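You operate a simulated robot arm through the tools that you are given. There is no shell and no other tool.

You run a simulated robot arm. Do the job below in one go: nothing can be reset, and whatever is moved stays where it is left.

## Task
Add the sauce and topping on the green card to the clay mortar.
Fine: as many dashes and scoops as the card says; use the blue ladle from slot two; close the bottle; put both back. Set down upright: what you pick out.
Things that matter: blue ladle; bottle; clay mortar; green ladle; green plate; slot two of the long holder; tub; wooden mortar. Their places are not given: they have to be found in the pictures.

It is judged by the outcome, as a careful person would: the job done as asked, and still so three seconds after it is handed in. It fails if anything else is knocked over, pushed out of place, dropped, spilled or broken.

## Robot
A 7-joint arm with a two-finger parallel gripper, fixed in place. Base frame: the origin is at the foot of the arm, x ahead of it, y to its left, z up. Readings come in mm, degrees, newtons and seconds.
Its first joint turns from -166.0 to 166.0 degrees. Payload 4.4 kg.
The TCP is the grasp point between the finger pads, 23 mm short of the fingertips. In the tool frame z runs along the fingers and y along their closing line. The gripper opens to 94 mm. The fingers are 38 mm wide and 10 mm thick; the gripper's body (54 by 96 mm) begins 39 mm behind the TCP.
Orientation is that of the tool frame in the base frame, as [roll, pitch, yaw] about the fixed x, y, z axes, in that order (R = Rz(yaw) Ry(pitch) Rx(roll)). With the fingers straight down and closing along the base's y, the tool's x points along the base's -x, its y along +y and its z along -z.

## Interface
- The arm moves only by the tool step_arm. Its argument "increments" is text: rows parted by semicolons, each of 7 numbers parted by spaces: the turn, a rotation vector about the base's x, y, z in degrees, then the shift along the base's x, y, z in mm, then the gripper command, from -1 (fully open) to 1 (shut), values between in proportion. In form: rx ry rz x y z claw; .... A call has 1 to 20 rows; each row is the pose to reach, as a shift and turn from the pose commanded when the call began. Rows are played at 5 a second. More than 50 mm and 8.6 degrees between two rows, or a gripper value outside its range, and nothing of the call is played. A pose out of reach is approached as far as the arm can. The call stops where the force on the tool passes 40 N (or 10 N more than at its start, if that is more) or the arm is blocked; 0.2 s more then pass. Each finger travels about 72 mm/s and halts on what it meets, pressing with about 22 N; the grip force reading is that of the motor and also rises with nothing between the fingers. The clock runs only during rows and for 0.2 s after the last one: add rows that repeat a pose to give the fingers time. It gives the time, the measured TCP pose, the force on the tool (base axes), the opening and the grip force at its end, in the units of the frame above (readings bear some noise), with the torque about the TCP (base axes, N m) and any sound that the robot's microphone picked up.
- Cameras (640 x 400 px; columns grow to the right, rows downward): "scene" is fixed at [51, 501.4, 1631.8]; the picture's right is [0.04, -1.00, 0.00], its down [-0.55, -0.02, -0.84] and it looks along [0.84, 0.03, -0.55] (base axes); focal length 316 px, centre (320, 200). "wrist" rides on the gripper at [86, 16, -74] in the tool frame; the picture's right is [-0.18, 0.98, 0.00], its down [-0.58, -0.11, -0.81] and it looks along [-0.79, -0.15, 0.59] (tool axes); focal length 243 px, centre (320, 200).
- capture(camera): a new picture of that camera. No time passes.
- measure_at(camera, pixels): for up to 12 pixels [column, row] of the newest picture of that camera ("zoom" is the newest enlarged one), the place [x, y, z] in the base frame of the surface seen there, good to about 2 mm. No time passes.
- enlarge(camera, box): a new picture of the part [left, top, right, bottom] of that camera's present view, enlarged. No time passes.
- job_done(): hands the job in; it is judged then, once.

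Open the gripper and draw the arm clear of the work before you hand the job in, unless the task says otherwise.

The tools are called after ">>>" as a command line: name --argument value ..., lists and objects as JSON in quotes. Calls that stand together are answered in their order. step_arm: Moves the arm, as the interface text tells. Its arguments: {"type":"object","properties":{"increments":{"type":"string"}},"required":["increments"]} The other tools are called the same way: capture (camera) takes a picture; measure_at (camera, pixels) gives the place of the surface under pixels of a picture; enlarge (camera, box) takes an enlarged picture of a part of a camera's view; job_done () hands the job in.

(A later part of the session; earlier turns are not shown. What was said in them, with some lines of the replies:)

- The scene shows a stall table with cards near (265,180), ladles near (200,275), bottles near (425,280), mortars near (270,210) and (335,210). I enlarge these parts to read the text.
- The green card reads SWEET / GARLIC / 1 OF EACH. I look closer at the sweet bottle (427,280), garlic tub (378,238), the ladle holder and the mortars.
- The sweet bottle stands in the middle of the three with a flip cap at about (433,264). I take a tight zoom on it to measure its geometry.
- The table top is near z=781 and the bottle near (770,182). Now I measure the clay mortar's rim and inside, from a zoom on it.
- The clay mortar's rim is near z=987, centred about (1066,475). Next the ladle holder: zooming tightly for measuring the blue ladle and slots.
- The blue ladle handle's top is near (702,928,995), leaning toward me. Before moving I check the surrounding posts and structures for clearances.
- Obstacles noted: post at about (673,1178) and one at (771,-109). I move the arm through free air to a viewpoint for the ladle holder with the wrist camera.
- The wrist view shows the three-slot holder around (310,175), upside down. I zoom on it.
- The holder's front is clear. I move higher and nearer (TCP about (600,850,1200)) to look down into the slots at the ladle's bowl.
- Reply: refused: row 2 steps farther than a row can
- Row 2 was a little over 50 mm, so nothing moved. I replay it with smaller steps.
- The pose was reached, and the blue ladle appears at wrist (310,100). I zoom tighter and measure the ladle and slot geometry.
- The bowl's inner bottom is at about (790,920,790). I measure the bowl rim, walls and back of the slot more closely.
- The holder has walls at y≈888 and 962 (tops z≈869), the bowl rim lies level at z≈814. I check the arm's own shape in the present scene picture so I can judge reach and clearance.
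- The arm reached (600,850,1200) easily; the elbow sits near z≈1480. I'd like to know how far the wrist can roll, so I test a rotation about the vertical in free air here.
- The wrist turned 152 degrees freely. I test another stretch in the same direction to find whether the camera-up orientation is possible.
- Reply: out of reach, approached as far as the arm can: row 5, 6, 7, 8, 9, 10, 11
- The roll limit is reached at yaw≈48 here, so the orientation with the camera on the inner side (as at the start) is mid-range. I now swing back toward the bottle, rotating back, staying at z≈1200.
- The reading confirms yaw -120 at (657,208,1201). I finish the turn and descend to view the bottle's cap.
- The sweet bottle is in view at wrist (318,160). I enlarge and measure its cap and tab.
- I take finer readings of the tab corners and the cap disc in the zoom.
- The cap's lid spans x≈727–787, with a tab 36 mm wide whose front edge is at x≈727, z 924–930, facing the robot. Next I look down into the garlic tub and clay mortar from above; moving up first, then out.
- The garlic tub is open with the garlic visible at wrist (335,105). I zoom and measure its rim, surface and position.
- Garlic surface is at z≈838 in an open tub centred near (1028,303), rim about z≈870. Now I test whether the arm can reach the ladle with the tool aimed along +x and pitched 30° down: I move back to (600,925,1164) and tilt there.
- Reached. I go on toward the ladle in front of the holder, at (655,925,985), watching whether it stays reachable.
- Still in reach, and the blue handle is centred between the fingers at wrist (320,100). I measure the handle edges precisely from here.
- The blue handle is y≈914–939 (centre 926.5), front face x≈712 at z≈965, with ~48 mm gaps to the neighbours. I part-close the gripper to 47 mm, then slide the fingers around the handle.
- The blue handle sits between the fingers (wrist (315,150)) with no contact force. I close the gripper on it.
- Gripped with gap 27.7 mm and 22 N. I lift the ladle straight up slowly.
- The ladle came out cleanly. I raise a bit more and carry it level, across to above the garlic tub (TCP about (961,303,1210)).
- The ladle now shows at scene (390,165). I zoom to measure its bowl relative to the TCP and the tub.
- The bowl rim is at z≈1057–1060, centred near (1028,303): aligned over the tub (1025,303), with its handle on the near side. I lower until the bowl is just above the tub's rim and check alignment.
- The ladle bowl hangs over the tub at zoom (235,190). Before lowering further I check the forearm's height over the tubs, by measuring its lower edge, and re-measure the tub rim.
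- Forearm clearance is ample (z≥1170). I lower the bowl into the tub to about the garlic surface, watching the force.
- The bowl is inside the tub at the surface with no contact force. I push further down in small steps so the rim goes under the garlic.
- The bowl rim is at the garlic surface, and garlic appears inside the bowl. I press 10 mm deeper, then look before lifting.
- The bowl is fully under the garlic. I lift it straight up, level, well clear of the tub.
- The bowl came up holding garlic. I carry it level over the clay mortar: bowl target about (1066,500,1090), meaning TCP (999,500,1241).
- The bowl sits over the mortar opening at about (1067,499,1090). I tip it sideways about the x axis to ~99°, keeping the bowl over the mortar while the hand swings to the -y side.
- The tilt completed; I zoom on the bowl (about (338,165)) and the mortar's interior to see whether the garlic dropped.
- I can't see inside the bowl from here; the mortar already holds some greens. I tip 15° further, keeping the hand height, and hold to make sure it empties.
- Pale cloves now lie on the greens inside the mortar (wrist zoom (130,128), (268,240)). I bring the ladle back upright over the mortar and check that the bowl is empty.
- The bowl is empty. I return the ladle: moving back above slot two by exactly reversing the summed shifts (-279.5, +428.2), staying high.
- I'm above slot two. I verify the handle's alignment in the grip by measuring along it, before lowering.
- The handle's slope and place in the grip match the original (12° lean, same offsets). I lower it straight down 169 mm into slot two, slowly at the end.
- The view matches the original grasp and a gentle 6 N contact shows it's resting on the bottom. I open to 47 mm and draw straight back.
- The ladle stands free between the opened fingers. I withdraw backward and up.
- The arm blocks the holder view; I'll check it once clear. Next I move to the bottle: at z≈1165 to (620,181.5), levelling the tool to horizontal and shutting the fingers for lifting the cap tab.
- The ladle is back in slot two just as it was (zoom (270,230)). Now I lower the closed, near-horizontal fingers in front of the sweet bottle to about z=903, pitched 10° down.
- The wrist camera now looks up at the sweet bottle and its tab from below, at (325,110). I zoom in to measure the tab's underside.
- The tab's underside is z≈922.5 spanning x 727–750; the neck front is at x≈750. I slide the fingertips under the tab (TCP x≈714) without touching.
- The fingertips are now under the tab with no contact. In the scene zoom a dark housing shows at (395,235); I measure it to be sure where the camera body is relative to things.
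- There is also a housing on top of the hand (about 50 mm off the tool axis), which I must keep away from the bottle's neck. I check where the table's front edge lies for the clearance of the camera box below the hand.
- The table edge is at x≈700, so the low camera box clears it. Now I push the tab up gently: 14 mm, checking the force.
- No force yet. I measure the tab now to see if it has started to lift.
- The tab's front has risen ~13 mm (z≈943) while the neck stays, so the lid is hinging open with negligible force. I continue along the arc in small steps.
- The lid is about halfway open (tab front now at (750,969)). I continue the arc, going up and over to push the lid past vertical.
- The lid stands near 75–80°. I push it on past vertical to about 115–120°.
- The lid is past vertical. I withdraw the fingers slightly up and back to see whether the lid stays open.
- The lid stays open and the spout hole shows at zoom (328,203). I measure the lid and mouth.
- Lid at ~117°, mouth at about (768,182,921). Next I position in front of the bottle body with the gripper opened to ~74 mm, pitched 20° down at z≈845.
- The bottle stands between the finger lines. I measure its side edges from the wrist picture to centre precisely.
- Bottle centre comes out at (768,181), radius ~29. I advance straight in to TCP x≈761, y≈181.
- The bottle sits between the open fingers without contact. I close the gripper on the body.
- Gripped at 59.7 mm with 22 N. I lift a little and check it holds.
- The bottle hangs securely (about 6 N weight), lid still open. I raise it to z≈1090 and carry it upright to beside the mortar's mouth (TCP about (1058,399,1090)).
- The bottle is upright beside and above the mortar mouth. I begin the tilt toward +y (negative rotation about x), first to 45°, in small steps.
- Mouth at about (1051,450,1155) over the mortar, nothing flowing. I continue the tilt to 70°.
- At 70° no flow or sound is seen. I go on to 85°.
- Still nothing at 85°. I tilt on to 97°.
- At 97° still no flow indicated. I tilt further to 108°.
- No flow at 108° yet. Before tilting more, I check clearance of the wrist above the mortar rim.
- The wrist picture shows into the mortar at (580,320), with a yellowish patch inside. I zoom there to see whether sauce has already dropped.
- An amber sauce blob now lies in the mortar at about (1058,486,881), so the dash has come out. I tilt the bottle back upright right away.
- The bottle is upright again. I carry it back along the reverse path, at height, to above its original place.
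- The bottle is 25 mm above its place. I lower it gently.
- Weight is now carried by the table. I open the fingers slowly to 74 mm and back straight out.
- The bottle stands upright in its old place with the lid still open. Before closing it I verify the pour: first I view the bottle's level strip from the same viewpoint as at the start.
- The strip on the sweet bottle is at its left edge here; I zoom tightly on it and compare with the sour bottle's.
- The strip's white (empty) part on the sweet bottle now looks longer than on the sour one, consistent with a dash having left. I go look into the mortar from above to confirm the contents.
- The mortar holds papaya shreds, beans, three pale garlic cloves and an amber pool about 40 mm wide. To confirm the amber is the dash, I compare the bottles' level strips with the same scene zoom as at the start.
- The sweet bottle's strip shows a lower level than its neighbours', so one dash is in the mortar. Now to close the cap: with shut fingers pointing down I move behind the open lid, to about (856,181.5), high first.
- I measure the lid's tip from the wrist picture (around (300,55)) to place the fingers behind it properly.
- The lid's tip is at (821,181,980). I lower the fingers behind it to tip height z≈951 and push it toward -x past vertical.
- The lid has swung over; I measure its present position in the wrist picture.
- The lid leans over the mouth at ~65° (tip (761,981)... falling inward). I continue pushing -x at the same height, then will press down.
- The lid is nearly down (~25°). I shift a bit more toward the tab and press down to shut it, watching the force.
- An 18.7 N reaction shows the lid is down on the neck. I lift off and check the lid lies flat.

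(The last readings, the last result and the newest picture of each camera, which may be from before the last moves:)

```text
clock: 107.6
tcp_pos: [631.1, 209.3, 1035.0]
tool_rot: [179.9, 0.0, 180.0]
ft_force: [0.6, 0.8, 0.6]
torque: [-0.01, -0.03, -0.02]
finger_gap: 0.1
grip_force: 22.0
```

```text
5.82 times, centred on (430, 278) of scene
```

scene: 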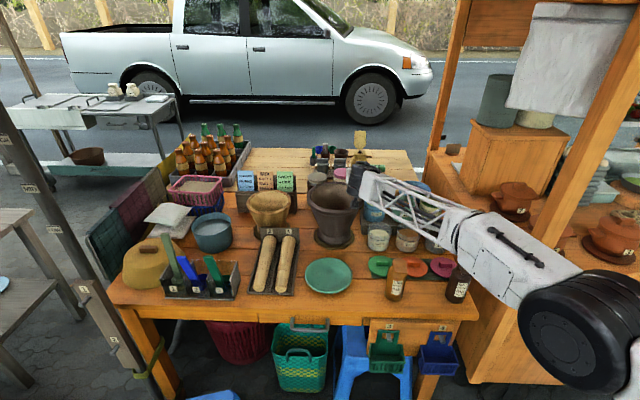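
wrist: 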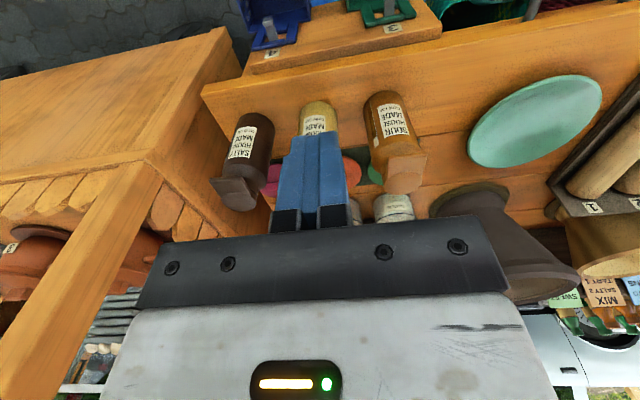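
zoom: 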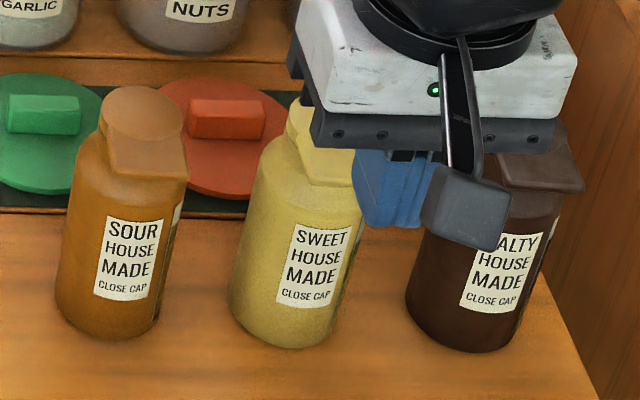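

The view of the lid is blocked by the hand. I open the gripper and draw the arm back and aside to a clear parking pose, then check everything.

>>> step_arm --increments "0 0 0 -20 10 40 0; 0 0 0 -40 20 85 -1; 0 0 0 -60 20 130 -1; 0 0 0 -80 0 175 -1; 0 0 0 -100 -30 215 -1; 0 0 0 -120 -65 245 -1; 0 0 0 -140 -105 265 -1; 0 0 0 -150 -150 270 -1; 0 0 0 -150 -190 270 -1; 0 0 0 -150 -190 270 -1"

>>> capture --camera "scene"

>>> enlarge --camera "scene" --box '[375, 245, 485, 310]'

>>> measure_at --camera "zoom" --pixels '[[330, 120], [310, 105], [350, 115], [340, 165], [320, 170], [375, 175], [300, 130], [365, 120], [325, 145], [285, 345], [240, 285], [335, 335]]'

```text
refused: row 2 steps farther than a row can; nothing moved
```

```text
taken
```

scene: 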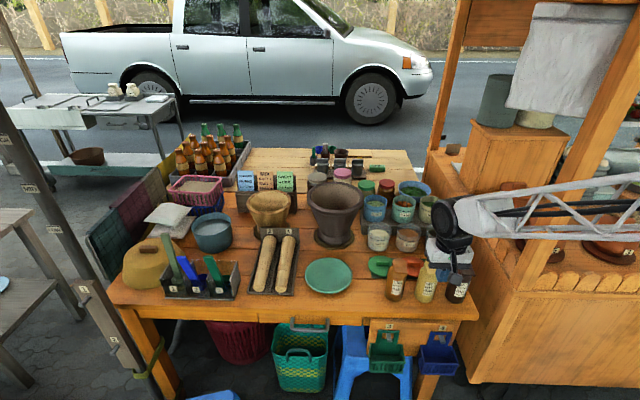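

```text
5.82 times, centred on (430, 278) of scene
```

zoom: 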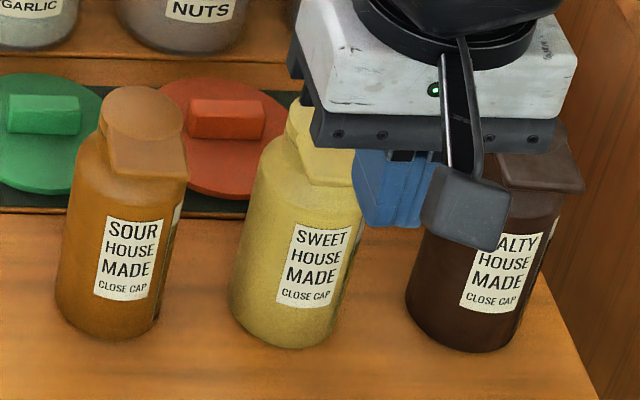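

```text
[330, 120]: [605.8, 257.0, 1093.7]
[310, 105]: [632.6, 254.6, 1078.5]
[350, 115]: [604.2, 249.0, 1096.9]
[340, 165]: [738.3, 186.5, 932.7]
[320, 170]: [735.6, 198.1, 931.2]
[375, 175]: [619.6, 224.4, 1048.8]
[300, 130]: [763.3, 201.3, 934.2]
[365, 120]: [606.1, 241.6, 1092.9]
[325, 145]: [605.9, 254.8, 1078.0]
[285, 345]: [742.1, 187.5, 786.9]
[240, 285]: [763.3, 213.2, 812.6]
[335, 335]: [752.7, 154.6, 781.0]
```

One row was a bit too long, so nothing moved. I redo it with shorter steps, going up to the starting pose area.

>>> step_arm --increments "0 0 0 -5 0 42 0; 0 0 0 -10 0 84 -1; 0 0 0 -15 0 126 -1; 0 0 0 -20 0 168 -1; 0 0 0 -25 10 210 -1; 0 0 0 -25 30 250 -1; 0 0 0 -25 65 280 -1; 0 0 0 -25 105 300 -1; 0 0 0 -25 148 303 -1; 0 0 0 -25 188 303 -1; 0 0 0 -25 188 303 -1"

>>> capture --camera "scene"

>>> enlarge --camera "scene" --box '[375, 245, 485, 310]'

>>> measure_at --camera "zoom" --pixels '[[330, 120], [310, 105], [350, 115], [340, 165], [320, 170], [375, 175], [300, 130], [365, 120], [325, 145], [285, 345], [240, 285], [335, 335]]'

```text
clock: 110.0
tcp_pos: [603.5, 397.4, 1334.4]
tool_rot: [180.0, 0.0, 179.9]
ft_force: [-0.4, -0.7, -0.6]
torque: [0.0, -0.01, -0.05]
finger_gap: 94.0
grip_force: 0.1
```

```text
taken
```

scene: 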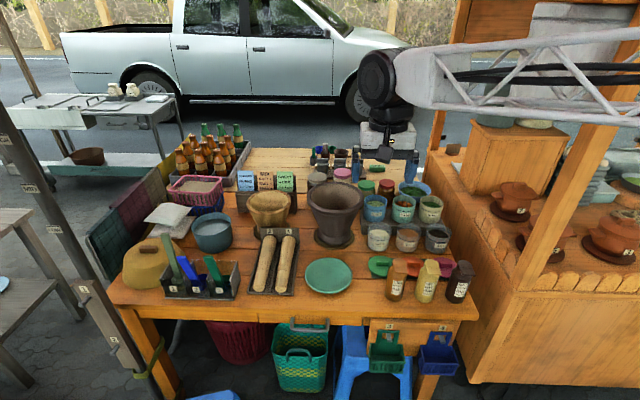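

```text
5.82 times, centred on (430, 278) of scene
```

zoom: 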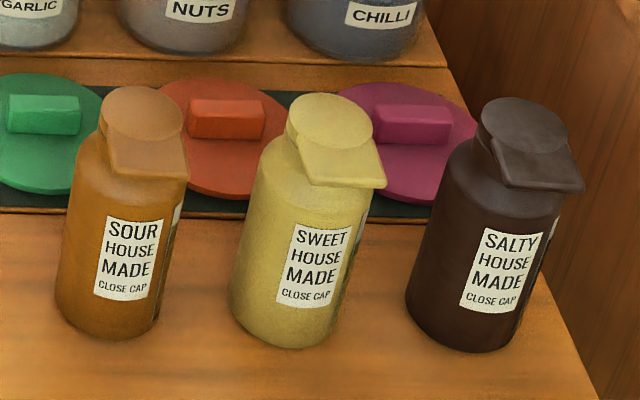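

```text
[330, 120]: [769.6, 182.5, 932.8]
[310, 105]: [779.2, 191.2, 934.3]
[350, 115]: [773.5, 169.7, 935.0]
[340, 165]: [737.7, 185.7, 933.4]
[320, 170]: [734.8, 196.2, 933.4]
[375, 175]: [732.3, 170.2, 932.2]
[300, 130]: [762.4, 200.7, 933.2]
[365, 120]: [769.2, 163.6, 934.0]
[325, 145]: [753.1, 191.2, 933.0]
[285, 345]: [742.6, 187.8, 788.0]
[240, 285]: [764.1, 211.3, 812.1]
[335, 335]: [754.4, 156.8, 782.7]
```

The cap looks shut. To be certain it is fully down, I compare lid heights on all three bottles at matching points in a tighter zoom.

>>> enlarge --camera "scene" --box '[385, 255, 475, 285]'

>>> measure_at --camera "zoom" --pixels '[[90, 120], [70, 90], [100, 195], [130, 198], [75, 190], [330, 125], [305, 100], [360, 205], [385, 210], [330, 205], [355, 180], [315, 190]]'

>>> measure_at --camera "zoom" --pixels '[[570, 130], [545, 110], [600, 140], [600, 215], [625, 220], [580, 210], [550, 130], [585, 100], [600, 190], [570, 180]]'

```text
7.11 times, centred on (430, 270) of scene
```

zoom: 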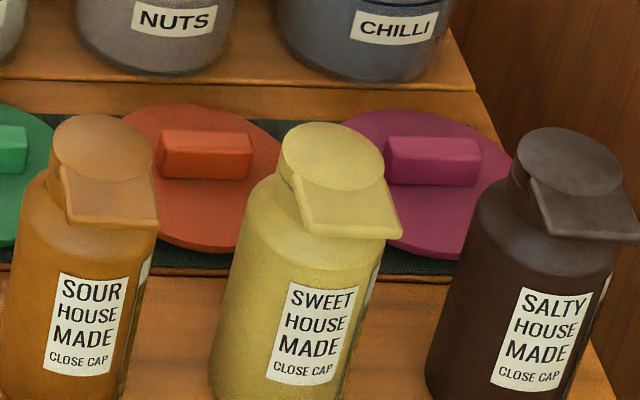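

```text
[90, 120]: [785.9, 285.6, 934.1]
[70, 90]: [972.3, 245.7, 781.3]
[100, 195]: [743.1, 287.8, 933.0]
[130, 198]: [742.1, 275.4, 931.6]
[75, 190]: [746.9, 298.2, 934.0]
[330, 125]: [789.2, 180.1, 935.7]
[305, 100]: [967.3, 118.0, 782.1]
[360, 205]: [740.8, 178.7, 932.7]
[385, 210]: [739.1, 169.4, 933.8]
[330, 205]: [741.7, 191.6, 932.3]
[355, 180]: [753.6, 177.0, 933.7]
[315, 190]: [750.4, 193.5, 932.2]
```

```text
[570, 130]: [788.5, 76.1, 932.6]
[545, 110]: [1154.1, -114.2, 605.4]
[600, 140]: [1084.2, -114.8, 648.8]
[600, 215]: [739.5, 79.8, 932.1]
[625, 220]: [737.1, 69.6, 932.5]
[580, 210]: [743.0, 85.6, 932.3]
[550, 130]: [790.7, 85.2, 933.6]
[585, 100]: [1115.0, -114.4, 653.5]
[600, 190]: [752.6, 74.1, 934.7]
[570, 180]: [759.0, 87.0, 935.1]
```

All three caps read the same heights (tab ≈932–933, top ≈934–935), so the sweet cap is fully closed. A last look at the holder and the area around the mortar and tub for anything amiss.

>>> enlarge --camera "scene" --box '[150, 230, 250, 305]'

>>> enlarge --camera "scene" --box '[290, 165, 460, 285]'

```text
5.33 times, centred on (200, 268) of scene
```

zoom: 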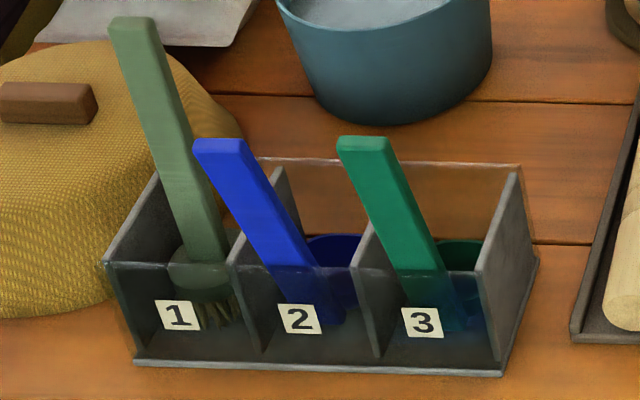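

```text
3.33 times, centred on (375, 225) of scene
```

zoom: 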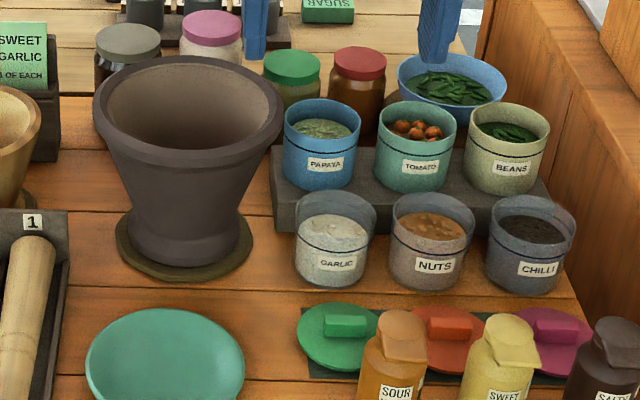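

The blue ladle stands in slot two, and the closed bottle is upright in its place. Nothing is spilled or moved, and the arm is clear with the gripper open. I hand the job in.

>>> job_done

```text
The job is handed in.
```

I added one dash of sweet sauce and one scoop of garlic to the clay mortar, as the green card says ("1 of each"), and handed the job in.

- **Garlic:** I took the blue ladle from slot two, scooped once from the garlic tub and tipped it over the mortar. Three pale cloves lay inside the mortar afterwards and the bowl came back empty. The ladle is back in slot two.
- **Sweet sauce:** I flipped the cap open, tilted the bottle once over the mortar and returned it upright to its place. I then pressed the cap shut; its height matches the other two bottles.
- **Less certain:** that exactly one dash came out. I saw no stream and heard no sound. I judged it from an amber pool in the mortar and the bottle's level strip reading lower than its neighbours'. I had no picture of that part of the mortar from before the pour to compare with.

I saw nothing spilled, knocked over or moved, and the arm is parked clear with the gripper open.
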